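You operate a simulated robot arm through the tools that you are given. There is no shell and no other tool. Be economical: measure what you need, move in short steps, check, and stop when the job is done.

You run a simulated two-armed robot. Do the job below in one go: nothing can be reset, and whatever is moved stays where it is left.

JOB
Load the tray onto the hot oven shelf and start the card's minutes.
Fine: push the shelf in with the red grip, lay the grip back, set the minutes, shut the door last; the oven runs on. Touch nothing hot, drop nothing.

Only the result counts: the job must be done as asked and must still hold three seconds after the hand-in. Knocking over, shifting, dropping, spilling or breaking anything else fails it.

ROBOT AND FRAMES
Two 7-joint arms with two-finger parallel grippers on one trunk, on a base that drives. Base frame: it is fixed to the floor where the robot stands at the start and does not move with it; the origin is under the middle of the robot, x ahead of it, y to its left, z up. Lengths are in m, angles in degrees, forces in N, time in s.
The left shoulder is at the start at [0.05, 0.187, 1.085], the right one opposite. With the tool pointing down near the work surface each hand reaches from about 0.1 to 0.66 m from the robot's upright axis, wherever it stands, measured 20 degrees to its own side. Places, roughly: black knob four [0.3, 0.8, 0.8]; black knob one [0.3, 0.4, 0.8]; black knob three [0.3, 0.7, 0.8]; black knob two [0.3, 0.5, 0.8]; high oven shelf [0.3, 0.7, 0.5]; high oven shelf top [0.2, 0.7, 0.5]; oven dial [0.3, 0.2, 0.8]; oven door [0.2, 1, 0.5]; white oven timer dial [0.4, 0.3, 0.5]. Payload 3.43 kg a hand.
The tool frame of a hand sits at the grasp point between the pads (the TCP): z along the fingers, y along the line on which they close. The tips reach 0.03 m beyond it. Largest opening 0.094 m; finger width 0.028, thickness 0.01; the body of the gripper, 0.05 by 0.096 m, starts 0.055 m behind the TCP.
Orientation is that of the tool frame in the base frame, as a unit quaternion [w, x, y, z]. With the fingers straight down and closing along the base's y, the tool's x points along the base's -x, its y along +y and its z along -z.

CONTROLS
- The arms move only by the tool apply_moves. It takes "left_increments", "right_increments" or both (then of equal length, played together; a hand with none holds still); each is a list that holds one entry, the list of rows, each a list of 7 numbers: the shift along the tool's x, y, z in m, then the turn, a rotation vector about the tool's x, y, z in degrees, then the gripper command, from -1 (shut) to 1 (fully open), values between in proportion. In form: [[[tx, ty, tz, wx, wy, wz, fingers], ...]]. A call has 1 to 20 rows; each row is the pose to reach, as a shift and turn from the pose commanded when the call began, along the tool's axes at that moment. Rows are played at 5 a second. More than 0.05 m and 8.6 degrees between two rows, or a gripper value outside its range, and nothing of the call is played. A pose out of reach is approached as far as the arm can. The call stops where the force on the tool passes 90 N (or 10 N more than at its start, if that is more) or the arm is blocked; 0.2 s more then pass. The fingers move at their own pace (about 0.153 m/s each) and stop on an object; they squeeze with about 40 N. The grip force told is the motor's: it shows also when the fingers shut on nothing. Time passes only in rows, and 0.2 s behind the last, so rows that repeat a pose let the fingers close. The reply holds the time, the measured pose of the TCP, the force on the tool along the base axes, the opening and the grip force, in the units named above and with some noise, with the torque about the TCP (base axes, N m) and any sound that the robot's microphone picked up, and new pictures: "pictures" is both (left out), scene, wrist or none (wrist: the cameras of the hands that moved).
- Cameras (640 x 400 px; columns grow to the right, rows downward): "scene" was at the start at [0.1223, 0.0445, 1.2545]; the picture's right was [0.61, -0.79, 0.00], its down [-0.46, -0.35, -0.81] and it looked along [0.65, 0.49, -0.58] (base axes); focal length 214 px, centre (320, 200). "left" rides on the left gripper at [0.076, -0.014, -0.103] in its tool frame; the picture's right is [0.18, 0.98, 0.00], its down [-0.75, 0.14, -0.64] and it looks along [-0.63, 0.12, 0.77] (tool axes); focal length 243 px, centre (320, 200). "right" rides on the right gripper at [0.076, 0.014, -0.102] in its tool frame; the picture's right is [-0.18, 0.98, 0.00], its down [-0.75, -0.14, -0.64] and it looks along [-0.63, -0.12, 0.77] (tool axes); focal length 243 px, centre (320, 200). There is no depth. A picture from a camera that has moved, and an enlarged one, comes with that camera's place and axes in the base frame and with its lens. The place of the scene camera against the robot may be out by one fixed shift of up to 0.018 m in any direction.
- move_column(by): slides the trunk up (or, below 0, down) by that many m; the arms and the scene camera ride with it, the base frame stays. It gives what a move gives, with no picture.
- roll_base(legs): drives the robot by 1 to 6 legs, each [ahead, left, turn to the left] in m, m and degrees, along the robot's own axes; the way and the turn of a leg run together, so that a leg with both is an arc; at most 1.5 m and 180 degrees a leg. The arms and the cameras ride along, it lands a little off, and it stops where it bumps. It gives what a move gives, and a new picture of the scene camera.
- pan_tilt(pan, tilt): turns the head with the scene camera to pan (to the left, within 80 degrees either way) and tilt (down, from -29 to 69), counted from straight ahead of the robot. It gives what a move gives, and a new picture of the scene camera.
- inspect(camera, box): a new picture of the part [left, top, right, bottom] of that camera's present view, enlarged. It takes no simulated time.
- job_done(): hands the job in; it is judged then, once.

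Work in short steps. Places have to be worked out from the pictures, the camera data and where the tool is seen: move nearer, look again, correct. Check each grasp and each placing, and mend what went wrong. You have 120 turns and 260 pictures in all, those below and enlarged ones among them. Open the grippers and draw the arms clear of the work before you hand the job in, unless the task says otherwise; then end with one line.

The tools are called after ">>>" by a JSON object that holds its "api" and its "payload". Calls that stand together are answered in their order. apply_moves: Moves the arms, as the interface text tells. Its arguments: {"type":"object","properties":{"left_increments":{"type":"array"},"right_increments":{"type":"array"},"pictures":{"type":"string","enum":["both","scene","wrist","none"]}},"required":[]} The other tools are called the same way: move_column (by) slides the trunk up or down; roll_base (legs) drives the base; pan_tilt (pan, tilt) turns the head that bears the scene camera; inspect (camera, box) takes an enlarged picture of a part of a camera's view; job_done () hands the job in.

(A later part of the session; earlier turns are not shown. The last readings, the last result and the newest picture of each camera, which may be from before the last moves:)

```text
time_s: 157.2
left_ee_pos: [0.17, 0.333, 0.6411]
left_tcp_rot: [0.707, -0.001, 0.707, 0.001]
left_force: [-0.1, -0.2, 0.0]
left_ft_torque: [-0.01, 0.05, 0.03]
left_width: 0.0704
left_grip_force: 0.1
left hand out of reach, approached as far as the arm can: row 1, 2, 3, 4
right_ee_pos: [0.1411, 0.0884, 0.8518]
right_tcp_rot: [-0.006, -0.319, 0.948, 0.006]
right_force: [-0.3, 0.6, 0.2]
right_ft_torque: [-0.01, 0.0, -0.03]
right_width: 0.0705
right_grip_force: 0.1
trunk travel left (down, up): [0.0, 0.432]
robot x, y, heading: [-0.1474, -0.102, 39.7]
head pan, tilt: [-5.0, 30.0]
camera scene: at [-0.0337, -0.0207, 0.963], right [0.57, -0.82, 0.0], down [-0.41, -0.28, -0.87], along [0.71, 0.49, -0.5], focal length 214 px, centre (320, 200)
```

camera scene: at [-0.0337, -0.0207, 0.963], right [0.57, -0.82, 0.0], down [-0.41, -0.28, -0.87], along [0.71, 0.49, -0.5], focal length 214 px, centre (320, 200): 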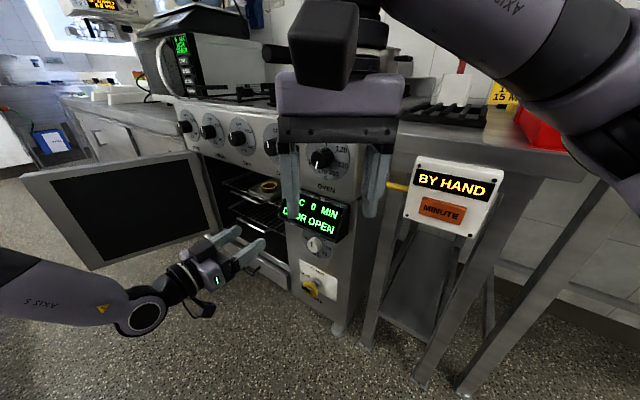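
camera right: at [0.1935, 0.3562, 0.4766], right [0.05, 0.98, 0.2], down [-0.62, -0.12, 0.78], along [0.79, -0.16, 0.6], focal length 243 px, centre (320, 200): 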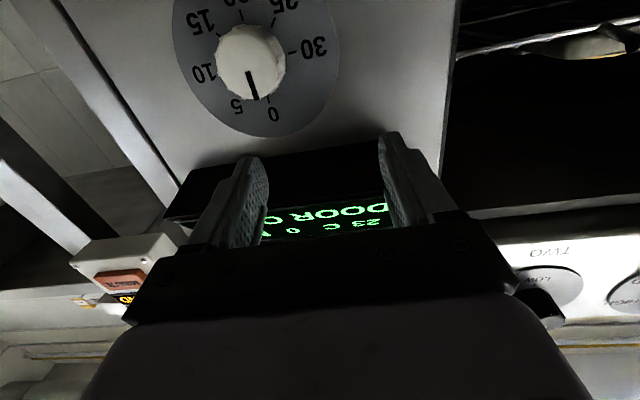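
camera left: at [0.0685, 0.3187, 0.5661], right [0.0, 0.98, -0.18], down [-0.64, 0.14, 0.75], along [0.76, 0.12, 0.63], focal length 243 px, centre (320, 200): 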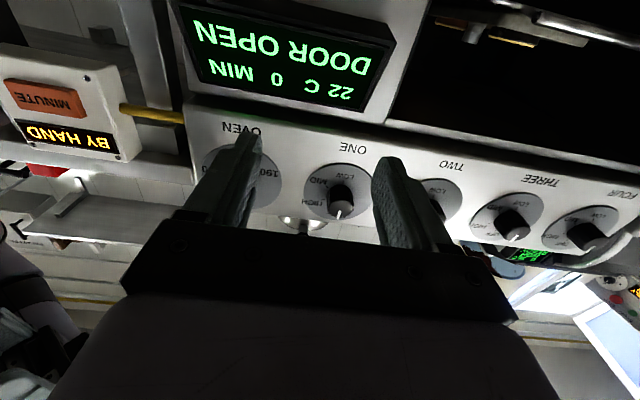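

It's stuck at a joint limit in this direction. I test whether yawing the hand outward (along the robot's heading) frees it, and then moving down.

>>> {"api": "apply_moves", "payload": {"left_increments": [[[0, 0, 0, -8, 0, 0, 0.5], [0, 0, 0, -16, 0, 0, 0.5], [0, 0, 0, -24, 0, 0, 0.5], [0, 0, 0, -32, 0, 0, 0.5], [0, 0, 0, -40, 0, 0, 0.5], [0.04, 0, 0, -40, 0, 0, 0.5], [0.08, 0, 0, -40, 0, 0, 0.5], [0.12, 0, 0, -40, 0, 0, 0.5], [0.144, 0, 0, -40, 0, 0, 0.5]]], "pictures": "scene"}}

```text
time_s: 159.2
left_ee_pos: [0.0912, 0.4022, 0.6406]
left_tcp_rot: [0.664, -0.243, 0.664, 0.243]
left_force: [-0.3, 0.1, 0.8]
left_ft_torque: [0.0, 0.03, 0.0]
left_width: 0.0707
left_grip_force: 0.0
left hand out of reach, approached as far as the arm can: row 1, 2, 3, 4, 5, 6, 7, 8, 9
right_ee_pos: [0.1419, 0.0892, 0.8513]
right_tcp_rot: [-0.006, -0.318, 0.948, 0.006]
right_force: [-0.3, 0.1, 0.7]
right_ft_torque: [0.04, -0.03, 0.0]
right_width: 0.0704
right_grip_force: 0.0
trunk travel left (down, up): [0.0, 0.432]
robot x, y, heading: [-0.1459, -0.0979, 39.9]
head pan, tilt: [-5.0, 30.0]
camera scene: at [-0.0336, -0.0207, 0.963], right [0.57, -0.82, 0.0], down [-0.41, -0.28, -0.87], along [0.71, 0.49, -0.5], focal length 214 px, centre (320, 200)
```

scene: 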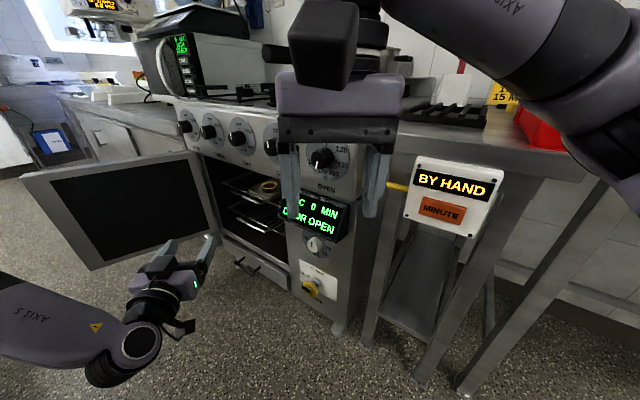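

The left arm is blocked there as well, whereas the right reached lower. A hand pitched ~70° from vertical will do; so I fold the left hand back down-pointing, and will use the right.

>>> {"api": "apply_moves", "payload": {"left_increments": [[[-0.008, 0, -0.012, 0, 7.5, 0, 0], [-0.016, 0, -0.025, 0, 15, 0, 0], [-0.025, 0, -0.037, 0, 22.5, 0, 0], [-0.033, 0, -0.05, 0, 30, 0, 0], [-0.042, 0, -0.063, 0, 37.5, 0, 0], [-0.05, 0, -0.075, 0, 45, 0, 0], [-0.058, 0, -0.088, 0, 52.5, 0, 0], [-0.067, 0, -0.1, 0, 60, 0, 0], [-0.075, 0, -0.113, 0, 67.5, 0, 0], [-0.083, 0, -0.125, 0, 75, 0, 0], [-0.092, 0, -0.138, 0, 82.5, 0, 0], [-0.1, 0, -0.15, 0, 90, 0, 0]]], "pictures": "none"}}

>>> {"api": "roll_base", "payload": {"legs": [[0, 0, -39.7], [-0.17, 0, 0], [0, 0.4, 0]]}}

```text
time_s: 161.8
left_ee_pos: [-0.0233, 0.303, 0.7428]
left_tcp_rot: [0.0, -0.342, 0.94, 0.001]
left_force: [0.8, 0.6, 0.6]
left_ft_torque: [0.02, 0.05, 0.01]
left_width: 0.0472
left_grip_force: 0.1
right_ee_pos: [0.1412, 0.0889, 0.8526]
right_tcp_rot: [-0.006, -0.318, 0.948, 0.006]
right_force: [-0.2, 0.3, 0.0]
right_ft_torque: [0.02, -0.01, -0.01]
right_width: 0.0704
right_grip_force: 0.0
trunk travel left (down, up): [0.0, 0.432]
robot x, y, heading: [-0.1458, -0.1003, 39.7]
head pan, tilt: [-5.0, 30.0]
```

```text
time_s: 168.8
left_ee_pos: [0.0394, 0.5296, 0.7407]
left_tcp_rot: [0.002, 0.0, 1.0, 0.0]
left_force: [-0.5, -0.5, -0.3]
left_ft_torque: [-0.03, 0.01, -0.01]
left_width: 0.0469
left_grip_force: 0.2
right_ee_pos: [0.0261, 0.2598, 0.8511]
right_tcp_rot: [-0.003, 0.026, 1.0, 0.007]
right_force: [0.8, 0.1, -0.5]
right_ft_torque: [0.02, -0.01, 0.01]
right_width: 0.0706
right_grip_force: 0.0
trunk travel left (down, up): [0.0, 0.432]
robot x, y, heading: [-0.3171, 0.3011, -0.3]
head pan, tilt: [-5.0, 30.0]
camera scene: at [-0.1731, 0.2825, 0.963], right [-0.09, -1.0, 0.0], down [-0.5, 0.05, -0.87], along [0.86, -0.08, -0.5], focal length 214 px, centre (320, 200)
```

scene: 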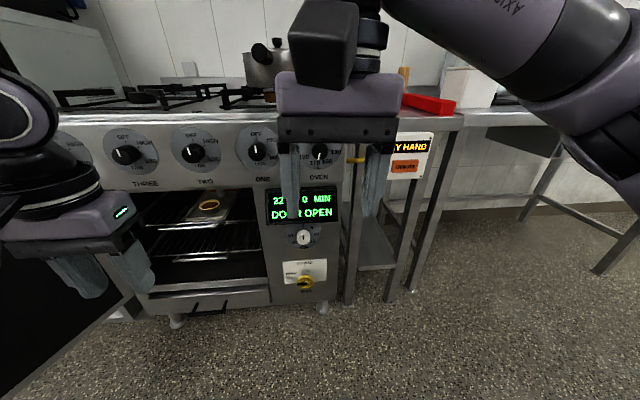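

Now the right hand: I move it forward-down with a 62° pitch to a standoff before the dial at (0.29, 0.293, 0.53).

>>> {"api": "apply_moves", "payload": {"right_increments": [[[-0.026, 0.004, 0.032, 0, -6.2, -0.3, 0.5], [-0.053, 0.008, 0.064, 0, -12.4, -0.6, 0.5], [-0.079, 0.013, 0.096, 0, -18.6, -0.9, 0.5], [-0.106, 0.017, 0.128, 0, -24.8, -1.2, 0.5], [-0.132, 0.021, 0.16, 0, -31, -1.5, 0.5], [-0.158, 0.025, 0.191, 0, -37.2, -1.8, 0.5], [-0.185, 0.029, 0.223, 0, -43.4, -2.1, 0.5], [-0.211, 0.034, 0.255, 0, -49.6, -2.4, 0.5], [-0.238, 0.038, 0.287, 0, -55.8, -2.7, 0.5], [-0.264, 0.042, 0.319, 0, -62, -3, 0.5]]], "pictures": "both"}}

```text
time_s: 171.0
left_ee_pos: [0.0392, 0.5294, 0.7422]
left_tcp_rot: [0.001, -0.001, 1.0, 0.0]
left_force: [0.6, 0.2, 0.5]
left_ft_torque: [-0.02, -0.03, -0.02]
left_width: 0.0472
left_grip_force: 0.2
right_ee_pos: [0.2914, 0.2947, 0.5315]
right_tcp_rot: [0.512, 0.001, 0.859, -0.006]
right_force: [0.2, -1.0, 0.8]
right_ft_torque: [-0.01, 0.01, 0.02]
right_width: 0.0706
right_grip_force: 0.0
trunk travel left (down, up): [0.0, 0.432]
robot x, y, heading: [-0.3158, 0.2983, -0.2]
head pan, tilt: [-5.0, 30.0]
camera scene: at [-0.1732, 0.2825, 0.9631], right [-0.09, -1.0, 0.0], down [-0.5, 0.05, -0.87], along [0.86, -0.08, -0.5], focal length 214 px, centre (320, 200)
camera right: at [0.1646, 0.3092, 0.5116], right [0.1, 0.98, 0.15], down [-0.21, -0.13, 0.97], along [0.97, -0.12, 0.19], focal length 243 px, centre (320, 200)
```

scene: 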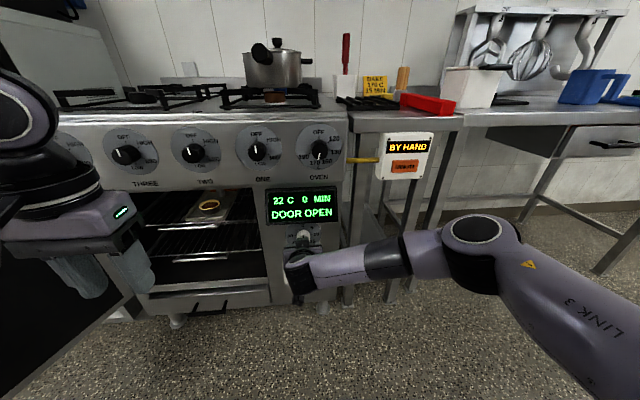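
right: 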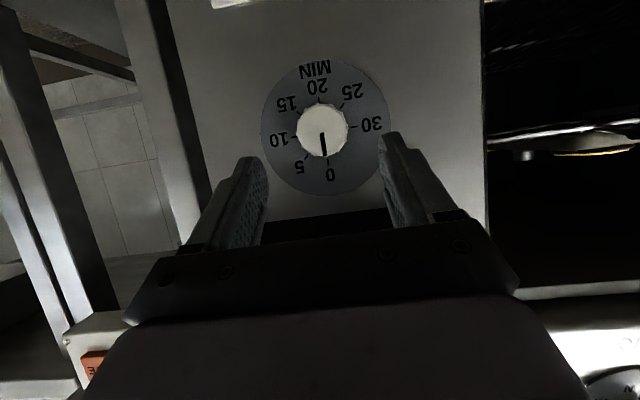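

The hand is free here and the dial centre computes to (y 0.294, z 0.494), knob ~0.041 m wide. I pre-roll the hand -40° about the knob's axis at a 6 cm standoff, to turn it clockwise in two strokes.

>>> {"api": "apply_moves", "payload": {"right_increments": [[[0.0004, 0.005, 0.002, 3.8, -0.1, -7.0, 0.5], [0.0009, 0.01, 0.004, 7.6, -0.1, -14.1, 0.5], [0.0013, 0.015, 0.006, 11.4, -0.2, -21.1, 0.5], [0.0018, 0.02, 0.008, 15.2, -0.2, -28.2, 0.5], [0.0022, 0.0252, 0.0098, 19.0, -0.3, -35.2, 0.5]]], "pictures": "both"}}

```text
time_s: 172.2
left_ee_pos: [0.0406, 0.5293, 0.7419]
left_tcp_rot: [0.001, -0.001, 1.0, -0.001]
left_force: [-0.6, -0.5, 0.5]
left_ft_torque: [0.02, -0.01, -0.03]
left_width: 0.047
left_grip_force: 0.0
right_ee_pos: [0.3001, 0.3166, 0.5256]
right_tcp_rot: [0.481, -0.172, 0.805, -0.302]
right_force: [-0.9, -0.4, 0.5]
right_ft_torque: [0.02, 0.04, 0.0]
right_width: 0.0705
right_grip_force: 0.0
trunk travel left (down, up): [0.0, 0.432]
robot x, y, heading: [-0.3134, 0.3001, -0.4]
head pan, tilt: [-5.0, 30.0]
camera scene: at [-0.1731, 0.2824, 0.963], right [-0.09, -1.0, 0.0], down [-0.5, 0.05, -0.87], along [0.86, -0.08, -0.5], focal length 214 px, centre (320, 200)
camera right: at [0.1743, 0.3161, 0.501], right [0.1, 0.85, -0.52], down [-0.21, 0.53, 0.83], along [0.97, 0.02, 0.23], focal length 243 px, centre (320, 200)
```

scene: 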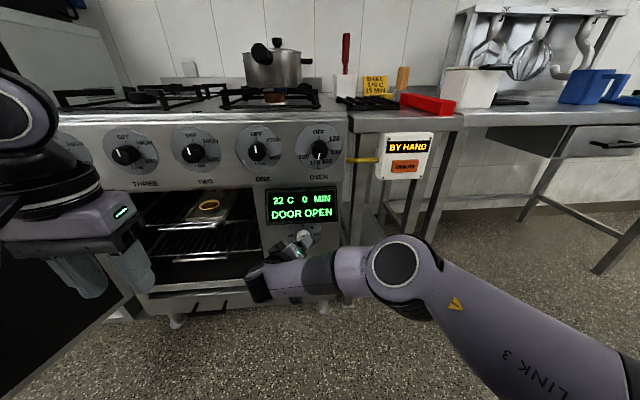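
right: 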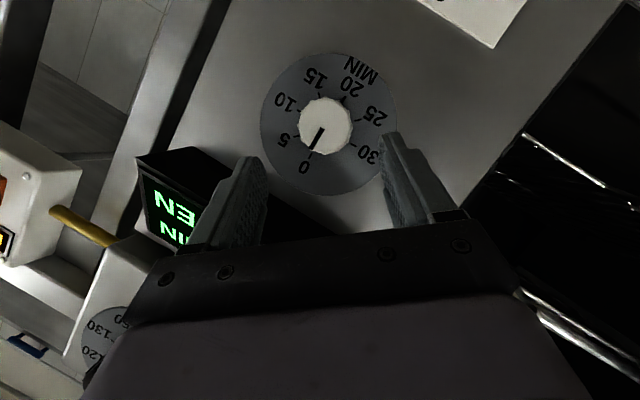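

The dial centre is confirmed (0.293, 0.494). I advance onto the knob and close.

>>> {"api": "apply_moves", "payload": {"right_increments": [[[-0.0003, 0.002, 0.02, 0, 0, 0, 0.5], [-0.0006, 0.0035, 0.04, 0, 0, 0, 0.5], [-0.0009, 0.0035, 0.05, 0, 0, 0, 0.5], [-0.0009, 0.0035, 0.0575, 0, 0, 0, 0.5]]], "pictures": "both"}}

>>> {"api": "inspect", "payload": {"camera": "scene", "box": [230, 180, 370, 300]}}

```text
time_s: 172.8
left_ee_pos: [0.0366, 0.5299, 0.7428]
left_tcp_rot: [0.003, -0.002, 1.0, 0.0]
left_force: [-0.4, -0.1, 0.1]
left_ft_torque: [0.01, -0.03, -0.01]
left_width: 0.0471
left_grip_force: 0.1
right_ee_pos: [0.3376, 0.2884, 0.5181]
right_tcp_rot: [0.473, -0.159, 0.811, -0.304]
right_force: [-40.4, 5.1, 13.8]
right_ft_torque: [0.39, 0.55, 1.16]
right_width: 0.0662
right_grip_force: 0.0
trunk travel left (down, up): [0.0, 0.432]
robot x, y, heading: [-0.3171, 0.2973, -0.3]
head pan, tilt: [-5.0, 30.0]
stopped in row 2 (right hand): the force on the tool passed its limit at 127 N (the readings are from after the stop); the commanded pose is now the measured one
camera scene: at [-0.1765, 0.283, 0.9637], right [-0.09, -1.0, 0.0], down [-0.5, 0.05, -0.87], along [0.86, -0.08, -0.5], focal length 214 px, centre (320, 200)
camera right: at [0.2111, 0.2927, 0.4945], right [0.12, 0.85, -0.51], down [-0.18, 0.52, 0.83], along [0.98, -0.01, 0.22], focal length 243 px, centre (320, 200)
```

scene: 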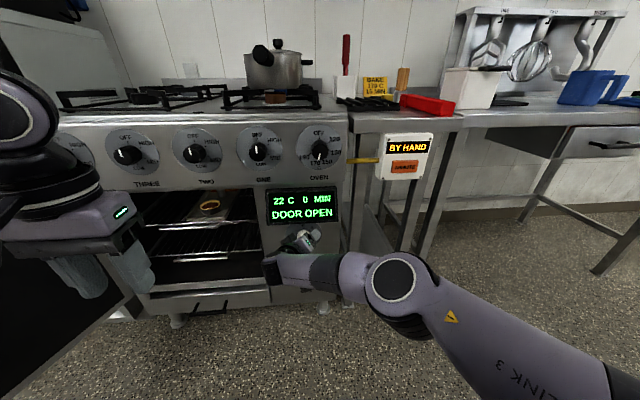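
right: 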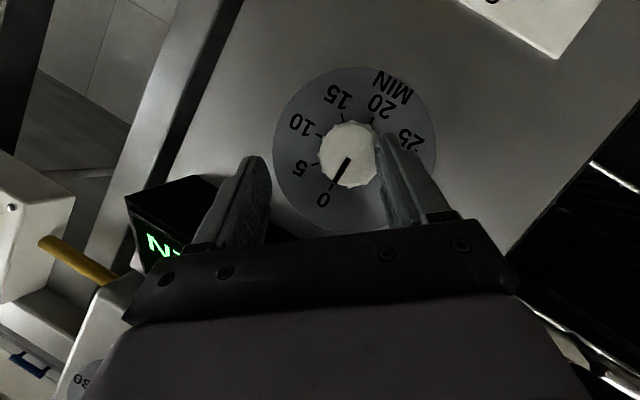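

```text
3.33 times, centred on (300, 240) of scene
camera zoom: at [-0.1765, 0.283, 0.9637], right [-0.09, -1.0, 0.0], down [-0.5, 0.05, -0.87], along [0.86, -0.08, -0.5], focal length 715 px, centre (387, 67)
```

zoom: 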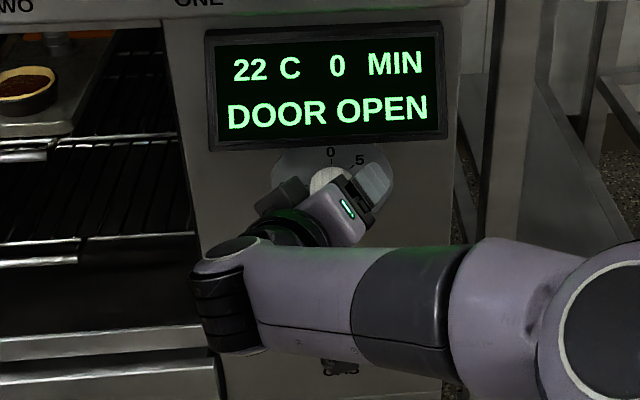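

A finger hit something and the hand got deflected 2 cm sideways. I back off 3 cm along the tool axis and re-check the view.

>>> {"api": "apply_moves", "payload": {"right_increments": [[[0, 0, -0.015, 0, 0, 0, 0.5], [0, 0, -0.03, 0, 0, 0, 0.5]]], "pictures": "wrist"}}

>>> {"api": "inspect", "payload": {"camera": "scene", "box": [230, 180, 370, 300]}}

```text
time_s: 173.3
left_ee_pos: [0.0399, 0.53, 0.7412]
left_tcp_rot: [0.0, -0.001, 1.0, 0.0]
left_force: [-0.4, -0.8, 0.0]
left_ft_torque: [0.01, -0.02, -0.01]
left_width: 0.0474
left_grip_force: 0.1
right_ee_pos: [0.3135, 0.302, 0.5291]
right_tcp_rot: [0.476, -0.159, 0.81, -0.303]
right_force: [-1.2, 0.5, -0.1]
right_ft_torque: [0.02, -0.01, -0.01]
right_width: 0.0705
right_grip_force: 0.1
trunk travel left (down, up): [0.0, 0.432]
robot x, y, heading: [-0.3152, 0.3032, -0.2]
head pan, tilt: [-5.0, 30.0]
camera right: at [0.1869, 0.3047, 0.5051], right [0.12, 0.85, -0.51], down [-0.19, 0.52, 0.83], along [0.97, -0.01, 0.22], focal length 243 px, centre (320, 200)
```

right: 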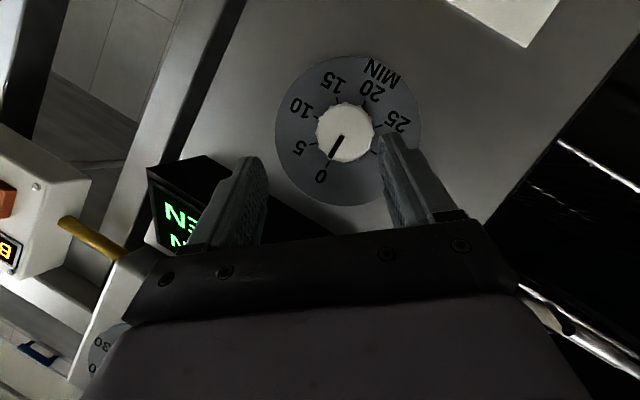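

```text
3.33 times, centred on (300, 240) of scene
camera zoom: at [-0.1736, 0.2826, 0.9629], right [-0.09, -1.0, 0.0], down [-0.5, 0.05, -0.87], along [0.86, -0.08, -0.5], focal length 715 px, centre (387, 67)
```

zoom: 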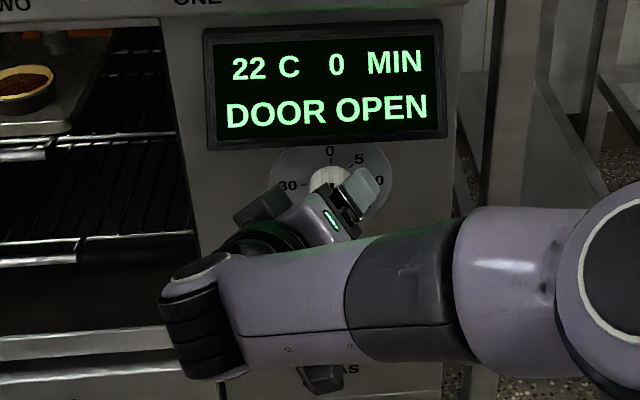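

I shift 16 mm sideways back on line, and advance slowly in 1 cm steps.

>>> {"api": "apply_moves", "payload": {"right_increments": [[[0, 0.0165, 0, 0, 0, 0, 0.5], [0, 0.0165, 0.005, 0, 0, 0, 0.5], [0, 0.0165, 0.01, 0, 0, 0, 0.5]]], "pictures": "wrist"}}

```text
time_s: 174.2
left_ee_pos: [0.037, 0.53, 0.7426]
left_tcp_rot: [0.002, -0.002, 1.0, 0.0]
left_force: [0.1, 0.7, -0.6]
left_ft_torque: [0.0, 0.02, 0.01]
left_width: 0.0474
left_grip_force: 0.0
right_ee_pos: [0.3362, 0.2842, 0.5251]
right_tcp_rot: [0.474, -0.14, 0.81, -0.315]
right_force: [-26.0, 6.7, 9.5]
right_ft_torque: [0.34, 0.31, 0.93]
right_width: 0.0689
right_grip_force: 0.0
trunk travel left (down, up): [0.0, 0.432]
robot x, y, heading: [-0.3155, 0.299, -0.1]
head pan, tilt: [-5.0, 30.0]
camera right: at [0.2103, 0.2928, 0.4988], right [0.17, 0.85, -0.51], down [-0.17, 0.53, 0.83], along [0.97, -0.05, 0.24], focal length 243 px, centre (320, 200)
```

right: 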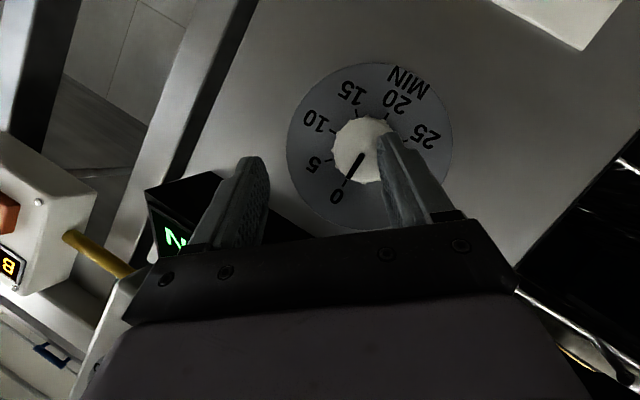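

The wrist is against its bend limit with this left-leaning roll; the opposite lean (hand coming from the right) suits the forearm. I retract 5 cm first.

>>> {"api": "apply_moves", "payload": {"right_increments": [[[0, 0, -0.02, 0, 0, 0, 0.5], [0, 0, -0.04, 0, 0, 0, 0.5], [0, 0, -0.055, 0, 0, 0, 0.5]]], "pictures": "none"}}

```text
time_s: 174.9
left_ee_pos: [0.0388, 0.5291, 0.7416]
left_tcp_rot: [0.002, -0.001, 1.0, 0.0]
left_force: [0.5, -0.1, 0.6]
left_ft_torque: [0.0, -0.01, 0.0]
left_width: 0.0471
left_grip_force: 0.2
right_ee_pos: [0.2791, 0.312, 0.5295]
right_tcp_rot: [0.469, -0.15, 0.813, -0.311]
right_force: [-0.6, -0.3, -0.2]
right_ft_torque: [-0.01, 0.01, -0.01]
right_width: 0.0705
right_grip_force: 0.0
trunk travel left (down, up): [0.0, 0.432]
robot x, y, heading: [-0.3156, 0.3001, -0.4]
head pan, tilt: [-5.0, 30.0]
```

Now I roll the hand back to neutral (φ=0) at the standoff (0.299, 0.2935, 0.534).

>>> {"api": "apply_moves", "payload": {"right_increments": [[[-0.0007, -0.0032, 0.0044, -4.44, -0.32, 6.74, 0.5], [-0.0014, -0.0064, 0.0089, -8.88, -0.64, 13.5, 0.5], [-0.0021, -0.0096, 0.0133, -13.3, -0.96, 20.2, 0.5], [-0.0028, -0.0128, 0.0178, -17.8, -1.28, 27.0, 0.5], [-0.0035, -0.016, 0.0222, -22.2, -1.6, 33.7, 0.5], [-0.0035, -0.016, 0.0222, -22.2, -1.6, 33.7, 0.5]]], "pictures": "wrist"}}

```text
time_s: 176.3
left_ee_pos: [0.0375, 0.5298, 0.7412]
left_tcp_rot: [0.0, 0.0, 1.0, -0.001]
left_force: [-1.0, 0.2, 0.6]
left_ft_torque: [0.0, -0.02, 0.01]
left_width: 0.047
left_grip_force: 0.0
right_ee_pos: [0.2943, 0.3107, 0.5391]
right_tcp_rot: [0.514, -0.009, 0.858, 0.008]
right_force: [-0.2, 0.3, 0.3]
right_ft_torque: [0.01, 0.01, 0.03]
right_width: 0.0705
right_grip_force: 0.0
trunk travel left (down, up): [0.0, 0.432]
robot x, y, heading: [-0.3171, 0.3008, -0.3]
head pan, tilt: [-5.0, 30.0]
camera right: at [0.1683, 0.3217, 0.5197], right [0.06, 0.98, 0.17], down [-0.21, -0.15, 0.97], along [0.98, -0.09, 0.2], focal length 243 px, centre (320, 200)
```

right: 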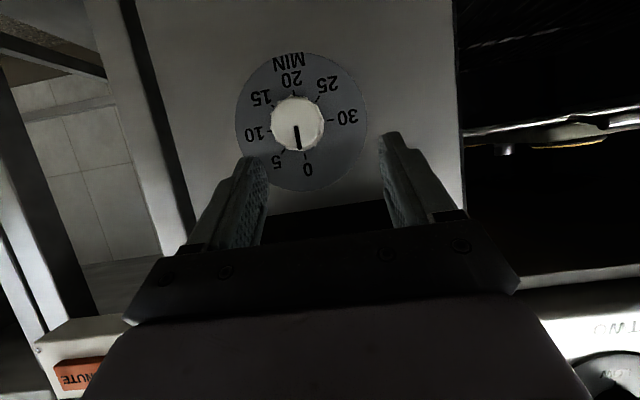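

Neutral; I now correct 17 mm in y and verify centring.

>>> {"api": "apply_moves", "payload": {"right_increments": [[[0.001, -0.009, 0.003, 0, 0, 0, 0.5], [0.002, -0.0172, 0.0068, 0, 0, 0, 0.5], [0.002, -0.0172, 0.0068, 0, 0, 0, 0.5]]], "pictures": "wrist"}}

```text
time_s: 177.2
left_ee_pos: [0.0383, 0.5312, 0.7419]
left_tcp_rot: [0.001, 0.0, 1.0, 0.001]
left_force: [0.0, 0.6, 0.2]
left_ft_torque: [-0.03, 0.02, -0.01]
left_width: 0.0468
left_grip_force: 0.1
right_ee_pos: [0.2998, 0.294, 0.5338]
right_tcp_rot: [0.514, -0.01, 0.858, 0.008]
right_force: [-1.0, -0.8, -0.6]
right_ft_torque: [0.05, 0.0, 0.02]
right_width: 0.0704
right_grip_force: 0.2
trunk travel left (down, up): [0.0, 0.432]
robot x, y, heading: [-0.319, 0.2956, -0.2]
head pan, tilt: [-5.0, 30.0]
camera right: at [0.1737, 0.3042, 0.5144], right [0.06, 0.98, 0.17], down [-0.21, -0.15, 0.97], along [0.98, -0.09, 0.19], focal length 243 px, centre (320, 200)
```

right: 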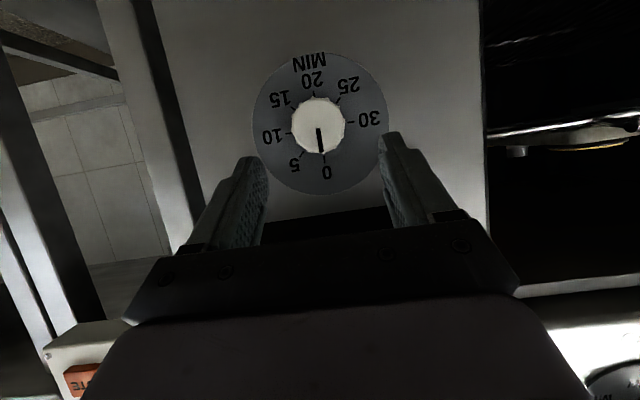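

On target exactly. I advance slowly 4 cm and check tracking and force.

>>> {"api": "apply_moves", "payload": {"right_increments": [[[0, 0, 0.012, 0, 0, 0, 0.5], [0, 0, 0.024, 0, 0, 0, 0.5], [0, 0, 0.034, 0, 0, 0, 0.5], [0, 0, 0.042, 0, 0, 0, 0.5]]], "pictures": "wrist"}}

```text
time_s: 178.2
left_ee_pos: [0.0393, 0.5295, 0.7406]
left_tcp_rot: [0.0, 0.0, 1.0, 0.001]
left_force: [0.9, 0.7, 0.0]
left_ft_torque: [-0.01, 0.01, -0.01]
left_width: 0.0472
left_grip_force: 0.0
right_ee_pos: [0.3378, 0.2939, 0.5128]
right_tcp_rot: [0.514, -0.009, 0.858, 0.007]
right_force: [0.0, -0.9, 0.9]
right_ft_torque: [0.04, -0.03, -0.02]
right_width: 0.0705
right_grip_force: 0.0
trunk travel left (down, up): [0.0, 0.432]
robot x, y, heading: [-0.3186, 0.3026, -0.5]
head pan, tilt: [-5.0, 30.0]
camera right: at [0.2109, 0.3054, 0.4945], right [0.06, 0.98, 0.17], down [-0.21, -0.15, 0.97], along [0.98, -0.1, 0.2], focal length 243 px, centre (320, 200)
```

right: 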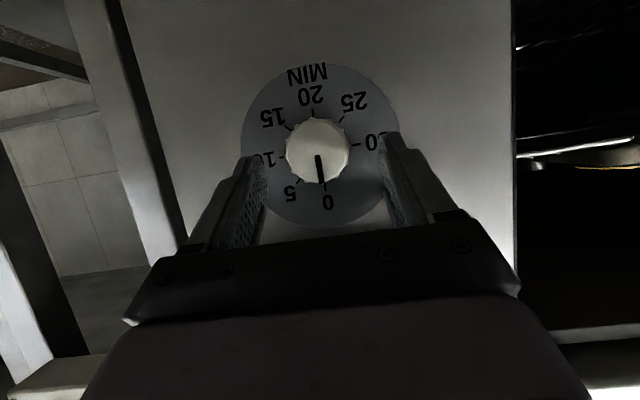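

Centred with no contact. I advance 14 mm more, then close gently on the knob.

>>> {"api": "apply_moves", "payload": {"right_increments": [[[0, 0, 0.006, 0, 0, 0, 0.5], [0, 0, 0.011, 0, 0, 0, 0.5], [0, 0, 0.014, 0, 0, 0, 0.5]]], "pictures": "none"}}

```text
time_s: 178.9
left_ee_pos: [0.0376, 0.5301, 0.7409]
left_tcp_rot: [0.001, 0.0, 1.0, 0.0]
left_force: [0.3, 0.1, 0.2]
left_ft_torque: [0.04, -0.02, 0.0]
left_width: 0.047
left_grip_force: 0.0
right_ee_pos: [0.3491, 0.2953, 0.5073]
right_tcp_rot: [0.514, -0.011, 0.858, 0.009]
right_force: [-0.2, -0.3, -0.7]
right_ft_torque: [0.01, 0.01, 0.01]
right_width: 0.0705
right_grip_force: 0.1
trunk travel left (down, up): [0.0, 0.432]
robot x, y, heading: [-0.3153, 0.3022, -0.3]
head pan, tilt: [-5.0, 30.0]
```

No contact; I close the fingers on the knob here and check the view.

>>> {"api": "apply_moves", "payload": {"right_increments": [[[0, 0, 0, 0, 0, 0, 0], [0, 0, 0, 0, 0, 0, -0.3], [0, 0, 0, 0, 0, 0, -1], [0, 0, 0, 0, 0, 0, -1]]], "pictures": "wrist"}}

```text
time_s: 179.9
left_ee_pos: [0.0382, 0.5296, 0.7414]
left_tcp_rot: [0.002, -0.001, 1.0, 0.0]
left_force: [0.9, -0.2, 0.1]
left_ft_torque: [0.01, -0.01, -0.01]
left_width: 0.0471
left_grip_force: 0.1
right_ee_pos: [0.3496, 0.2928, 0.5067]
right_tcp_rot: [0.514, -0.009, 0.858, 0.007]
right_force: [-5.1, -12.8, -0.1]
right_ft_torque: [-0.14, 0.13, -0.38]
right_width: 0.0432
right_grip_force: 44.8
trunk travel left (down, up): [0.0, 0.432]
robot x, y, heading: [-0.3165, 0.2985, -0.4]
head pan, tilt: [-5.0, 30.0]
camera right: at [0.2237, 0.3041, 0.4876], right [0.07, 0.98, 0.16], down [-0.21, -0.15, 0.97], along [0.98, -0.1, 0.2], focal length 243 px, centre (320, 200)
```

right: 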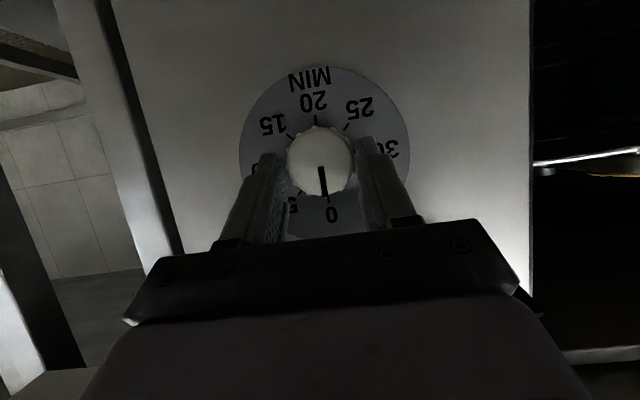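

Gripped (0.043). I turn clockwise 32° about the knob's axis and read the display.

>>> {"api": "apply_moves", "payload": {"right_increments": [[[0.0001, -0.0018, 0.0001, -3.78, -0.19, 7.06, -1], [0.0004, -0.0035, 0.0002, -7.55, -0.38, 14.1, -1], [0.001, -0.0052, 0.0005, -11.3, -0.58, 21.2, -1], [0.0017, -0.0067, 0.0009, -15.1, -0.77, 28.2, -1]]], "pictures": "wrist"}}

>>> {"api": "inspect", "payload": {"camera": "scene", "box": [230, 170, 370, 290]}}

```text
time_s: 180.9
left_ee_pos: [0.0394, 0.5288, 0.7407]
left_tcp_rot: [0.001, -0.001, 1.0, 0.001]
left_force: [0.9, 0.5, -0.1]
left_ft_torque: [0.01, 0.05, -0.04]
left_width: 0.047
left_grip_force: 0.1
right_ee_pos: [0.3492, 0.2889, 0.5058]
right_tcp_rot: [0.505, 0.098, 0.837, 0.184]
right_force: [-8.3, -18.1, -3.5]
right_ft_torque: [-0.23, -0.85, -0.34]
right_width: 0.0434
right_grip_force: 44.6
right hand out of reach, approached as far as the arm can: row 4
trunk travel left (down, up): [0.0, 0.432]
robot x, y, heading: [-0.3166, 0.2992, -0.2]
head pan, tilt: [-5.0, 30.0]
camera right: at [0.2237, 0.3056, 0.4926], right [0.06, 0.83, 0.55], down [-0.21, -0.53, 0.82], along [0.98, -0.17, 0.14], focal length 243 px, centre (320, 200)
```

right: 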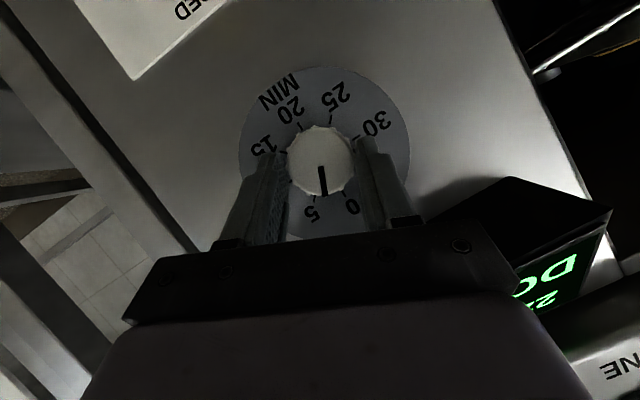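

```text
3.33 times, centred on (300, 230) of scene
camera zoom: at [-0.1739, 0.2822, 0.963], right [-0.09, -1.0, 0.0], down [-0.5, 0.05, -0.87], along [0.86, -0.08, -0.5], focal length 715 px, centre (387, 100)
```

zoom: 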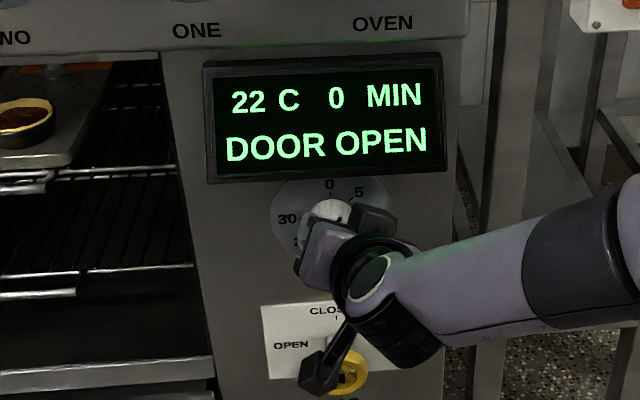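

The knob follows (pointer ~25° past 0). I ratchet: open, roll back 45°, re-grip, and turn forward 45° again in one call.

>>> {"api": "apply_moves", "payload": {"right_increments": [[[0, 0, 0, 0, 0, 0, 0.5], [0, 0, 0, 0, 0, 0, 0.5], [0.0002, 0.0017, 0.0001, 3.5, 0.2, -6.6, 0.5], [0.0005, 0.0032, 0.0003, 7.0, 0.3, -13.2, 0.5], [0.001, 0.0049, 0.0006, 10.6, 0.5, -19.8, 0.5], [0.0017, 0.0062, 0.0011, 14.1, 0.7, -26.4, 0.5], [0.0026, 0.0077, 0.0016, 17.6, 0.8, -33, 0.5], [0.0035, 0.0088, 0.0021, 21.1, 1.0, -39.6, 0.5], [0.0035, 0.0088, 0.0021, 21.1, 1.0, -39.6, -1], [0.0035, 0.0088, 0.0021, 21.1, 1.0, -39.6, -1], [0.0035, 0.0088, 0.0021, 21.1, 1.0, -39.6, -1], [0.0026, 0.0077, 0.0016, 17.6, 0.8, -33, -1], [0.0017, 0.0062, 0.0011, 14.1, 0.7, -26.4, -1], [0.001, 0.0049, 0.0006, 10.6, 0.5, -19.8, -1], [0.0005, 0.0032, 0.0003, 7.0, 0.3, -13.2, -1], [0.0002, 0.0017, 0.0001, 3.5, 0.2, -6.6, -1], [0, 0, 0, 0, 0, 0, -1]]], "pictures": "wrist"}}

>>> {"api": "inspect", "payload": {"camera": "scene", "box": [230, 170, 370, 290]}}

```text
time_s: 184.6
left_ee_pos: [0.0389, 0.5293, 0.7411]
left_tcp_rot: [0.001, -0.002, 1.0, 0.0]
left_force: [0.1, 0.0, -0.7]
left_ft_torque: [0.03, -0.01, -0.02]
left_width: 0.0468
left_grip_force: 0.1
right_ee_pos: [0.3503, 0.2881, 0.5055]
right_tcp_rot: [0.505, 0.096, 0.837, 0.186]
right_force: [3.0, -6.1, -2.0]
right_ft_torque: [-0.1, -1.11, -0.18]
right_width: 0.0435
right_grip_force: 45.4
trunk travel left (down, up): [0.0, 0.432]
robot x, y, heading: [-0.3174, 0.2965, -0.0]
head pan, tilt: [-5.0, 30.0]
camera right: at [0.2237, 0.3053, 0.4918], right [0.06, 0.83, 0.55], down [-0.21, -0.53, 0.82], along [0.98, -0.16, 0.14], focal length 243 px, centre (320, 200)
```

right: 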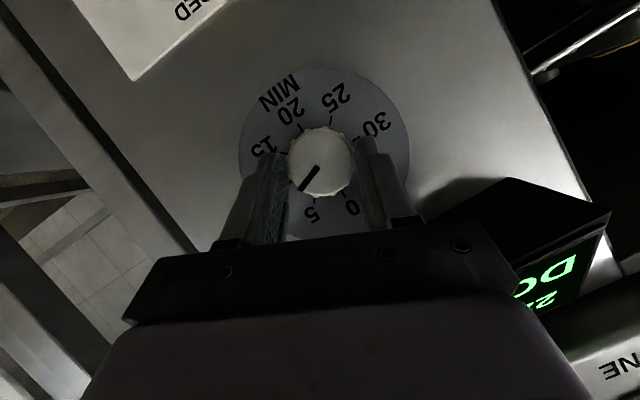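

```text
3.33 times, centred on (300, 230) of scene
camera zoom: at [-0.1737, 0.2825, 0.9629], right [-0.09, -1.0, 0.0], down [-0.5, 0.05, -0.87], along [0.86, -0.08, -0.5], focal length 715 px, centre (387, 100)
```

zoom: 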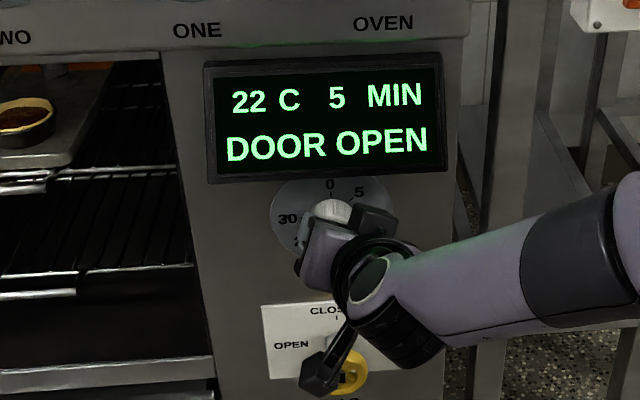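

The dial works: display shows 5 MIN, pointer at ~7. I repeat the same ratchet stroke (+45°).

>>> {"api": "apply_moves", "payload": {"right_increments": [[[0, 0, 0, 0, 0, 0, 0.5], [0, 0, 0, 0, 0, 0, 0.5], [0.0002, 0.0017, 0.0001, 3.5, 0.2, -6.6, 0.5], [0.0005, 0.0032, 0.0003, 7.0, 0.3, -13.2, 0.5], [0.001, 0.0049, 0.0006, 10.6, 0.5, -19.8, 0.5], [0.0017, 0.0062, 0.0011, 14.1, 0.7, -26.4, 0.5], [0.0026, 0.0077, 0.0016, 17.6, 0.8, -33, 0.5], [0.0035, 0.0088, 0.0021, 21.1, 1.0, -39.6, 0.5], [0.0035, 0.0088, 0.0021, 21.1, 1.0, -39.6, -1], [0.0035, 0.0088, 0.0021, 21.1, 1.0, -39.6, -1], [0.0035, 0.0088, 0.0021, 21.1, 1.0, -39.6, -1], [0.0026, 0.0077, 0.0016, 17.6, 0.8, -33, -1], [0.0017, 0.0062, 0.0011, 14.1, 0.7, -26.4, -1], [0.001, 0.0049, 0.0006, 10.6, 0.5, -19.8, -1], [0.0005, 0.0032, 0.0003, 7.0, 0.3, -13.2, -1], [0.0002, 0.0017, 0.0001, 3.5, 0.2, -6.6, -1], [0, 0, 0, 0, 0, 0, -1]]], "pictures": "wrist"}}

>>> {"api": "inspect", "payload": {"camera": "scene", "box": [230, 170, 370, 290]}}

```text
time_s: 188.2
left_ee_pos: [0.0385, 0.5301, 0.741]
left_tcp_rot: [0.0, -0.001, 1.0, 0.0]
left_force: [-0.3, -1.5, 0.3]
left_ft_torque: [0.0, -0.01, 0.0]
left_width: 0.047
left_grip_force: 0.2
right_ee_pos: [0.3504, 0.2892, 0.5052]
right_tcp_rot: [0.505, 0.096, 0.837, 0.186]
right_force: [-6.0, -7.3, -1.9]
right_ft_torque: [-0.06, -1.14, -0.34]
right_width: 0.0433
right_grip_force: 45.0
trunk travel left (down, up): [0.0, 0.432]
robot x, y, heading: [-0.3176, 0.3018, -0.4]
head pan, tilt: [-5.0, 30.0]
camera right: at [0.2235, 0.3053, 0.4918], right [0.06, 0.83, 0.55], down [-0.21, -0.53, 0.82], along [0.98, -0.16, 0.14], focal length 243 px, centre (320, 200)
```

right: 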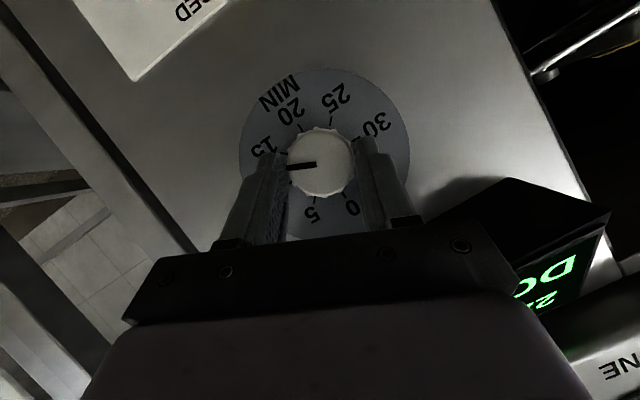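

```text
3.33 times, centred on (300, 230) of scene
camera zoom: at [-0.1739, 0.2824, 0.9629], right [-0.09, -1.0, 0.0], down [-0.5, 0.05, -0.87], along [0.86, -0.08, -0.5], focal length 715 px, centre (387, 100)
```

zoom: 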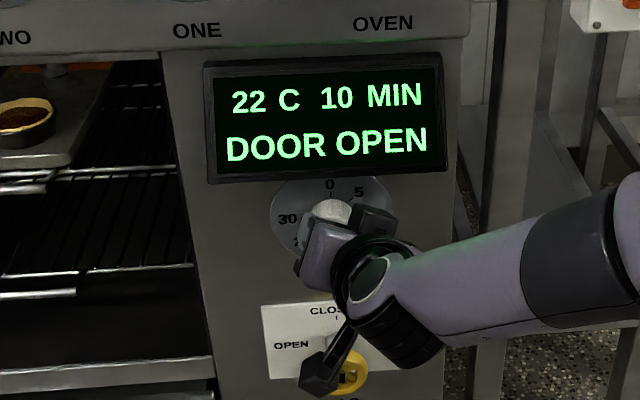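

10 MIN, pointer at ~110°. One more stroke of 26° brings it to 15.

>>> {"api": "apply_moves", "payload": {"right_increments": [[[0, 0, 0, 0, 0, 0, 0.5], [0, 0, 0, 0, 0, 0, 0.5], [0.0002, 0.0017, 0.0001, 3.5, 0.2, -6.6, 0.5], [0.0005, 0.0032, 0.0003, 7.0, 0.3, -13.2, 0.5], [0.001, 0.0049, 0.0006, 10.6, 0.5, -19.8, 0.5], [0.0013, 0.0055, 0.0008, 12.2, 0.57, -22.9, 0.5], [0.0013, 0.0055, 0.0008, 12.2, 0.57, -22.9, -1], [0.0013, 0.0055, 0.0008, 12.2, 0.57, -22.9, -1], [0.0013, 0.0055, 0.0008, 12.2, 0.57, -22.9, -1], [0.001, 0.0049, 0.0006, 10.6, 0.5, -19.8, -1], [0.0005, 0.0032, 0.0003, 7.0, 0.3, -13.2, -1], [0.0002, 0.0017, 0.0001, 3.5, 0.2, -6.6, -1], [0, 0, 0, 0, 0, 0, -1], [0, 0, 0, 0, 0, 0, -1]]], "pictures": "wrist"}}

>>> {"api": "inspect", "payload": {"camera": "scene", "box": [230, 170, 370, 290]}}

```text
time_s: 191.2
left_ee_pos: [0.0382, 0.5302, 0.741]
left_tcp_rot: [0.0, -0.001, 1.0, -0.001]
left_force: [-0.6, 0.1, -0.6]
left_ft_torque: [0.02, 0.01, -0.04]
left_width: 0.0471
left_grip_force: 0.0
right_ee_pos: [0.3504, 0.288, 0.505]
right_tcp_rot: [0.505, 0.097, 0.837, 0.186]
right_force: [-4.9, -7.0, -1.4]
right_ft_torque: [-0.08, -1.14, -0.07]
right_width: 0.0432
right_grip_force: 44.6
trunk travel left (down, up): [0.0, 0.432]
robot x, y, heading: [-0.3122, 0.2997, -0.4]
head pan, tilt: [-5.0, 30.0]
camera right: at [0.2234, 0.3054, 0.4919], right [0.06, 0.83, 0.55], down [-0.21, -0.53, 0.82], along [0.98, -0.17, 0.14], focal length 243 px, centre (320, 200)
```

right: 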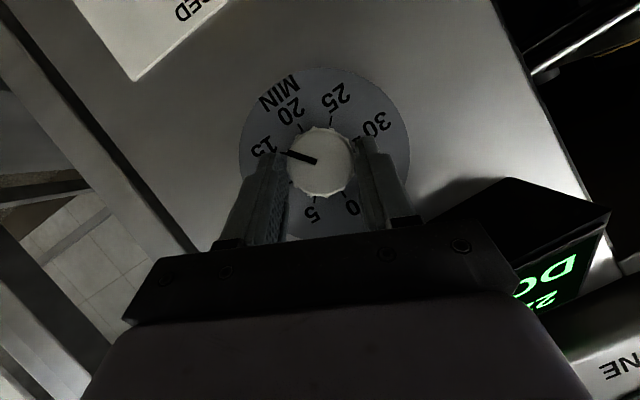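

```text
3.33 times, centred on (300, 230) of scene
camera zoom: at [-0.174, 0.2825, 0.963], right [-0.09, -1.0, 0.0], down [-0.5, 0.05, -0.87], along [0.86, -0.08, -0.5], focal length 715 px, centre (387, 100)
```

zoom: 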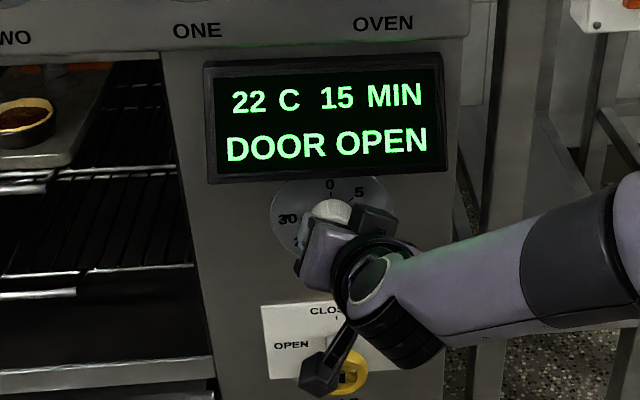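

15 MIN is set with the pointer on 15. I open and withdraw the hand straight back along its axis.

>>> {"api": "apply_moves", "payload": {"right_increments": [[[0, 0, 0, 0, 0, 0, 0.5], [0, 0.002, 0, 0, 0, 0, 0.5], [0, 0.002, -0.02, 0, 0, 0, 0.5], [0, 0.002, -0.05, 0, 0, 0, 0.5], [0, 0.002, -0.09, 0, 0, 0, 0.5], [0, 0.002, -0.13, 0, 0, 0, 0.5]]], "pictures": "wrist"}}

>>> {"api": "inspect", "payload": {"camera": "scene", "box": [230, 170, 370, 290]}}

```text
time_s: 192.6
left_ee_pos: [0.0386, 0.5289, 0.7408]
left_tcp_rot: [0.002, 0.0, 1.0, 0.0]
left_force: [-0.5, 0.1, 0.3]
left_ft_torque: [-0.01, 0.02, 0.01]
left_width: 0.0472
left_grip_force: 0.1
right_ee_pos: [0.2352, 0.2625, 0.5617]
right_tcp_rot: [0.505, 0.098, 0.837, 0.185]
right_force: [0.3, 0.5, 0.3]
right_ft_torque: [-0.01, -0.01, 0.02]
right_width: 0.0702
right_grip_force: 0.0
trunk travel left (down, up): [0.0, 0.432]
robot x, y, heading: [-0.3193, 0.2983, -0.5]
head pan, tilt: [-5.0, 30.0]
camera right: at [0.109, 0.2801, 0.5485], right [0.06, 0.83, 0.55], down [-0.21, -0.53, 0.82], along [0.98, -0.17, 0.14], focal length 243 px, centre (320, 200)
```

right: 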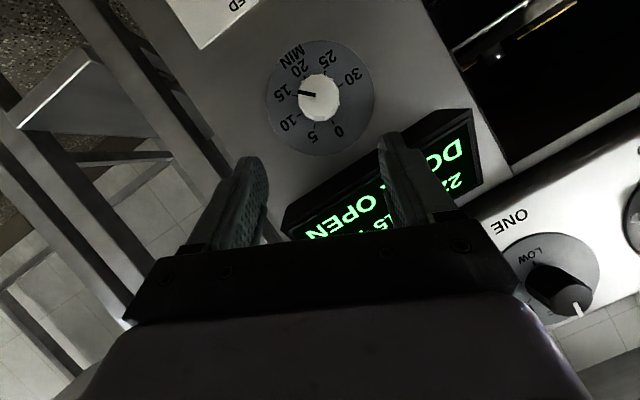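

```text
3.33 times, centred on (300, 230) of scene
camera zoom: at [-0.1738, 0.2827, 0.963], right [-0.09, -1.0, 0.0], down [-0.5, 0.05, -0.87], along [0.86, -0.08, -0.5], focal length 715 px, centre (387, 100)
```

zoom: 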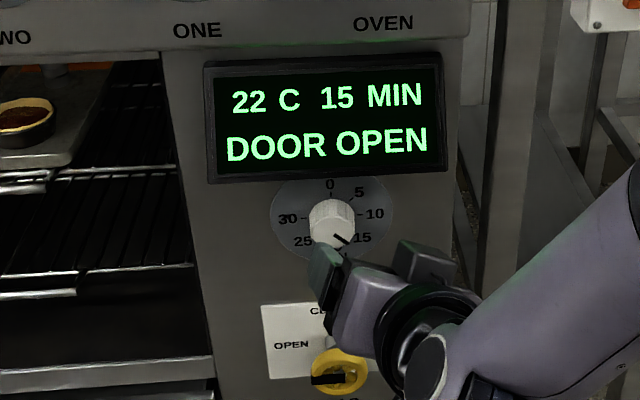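

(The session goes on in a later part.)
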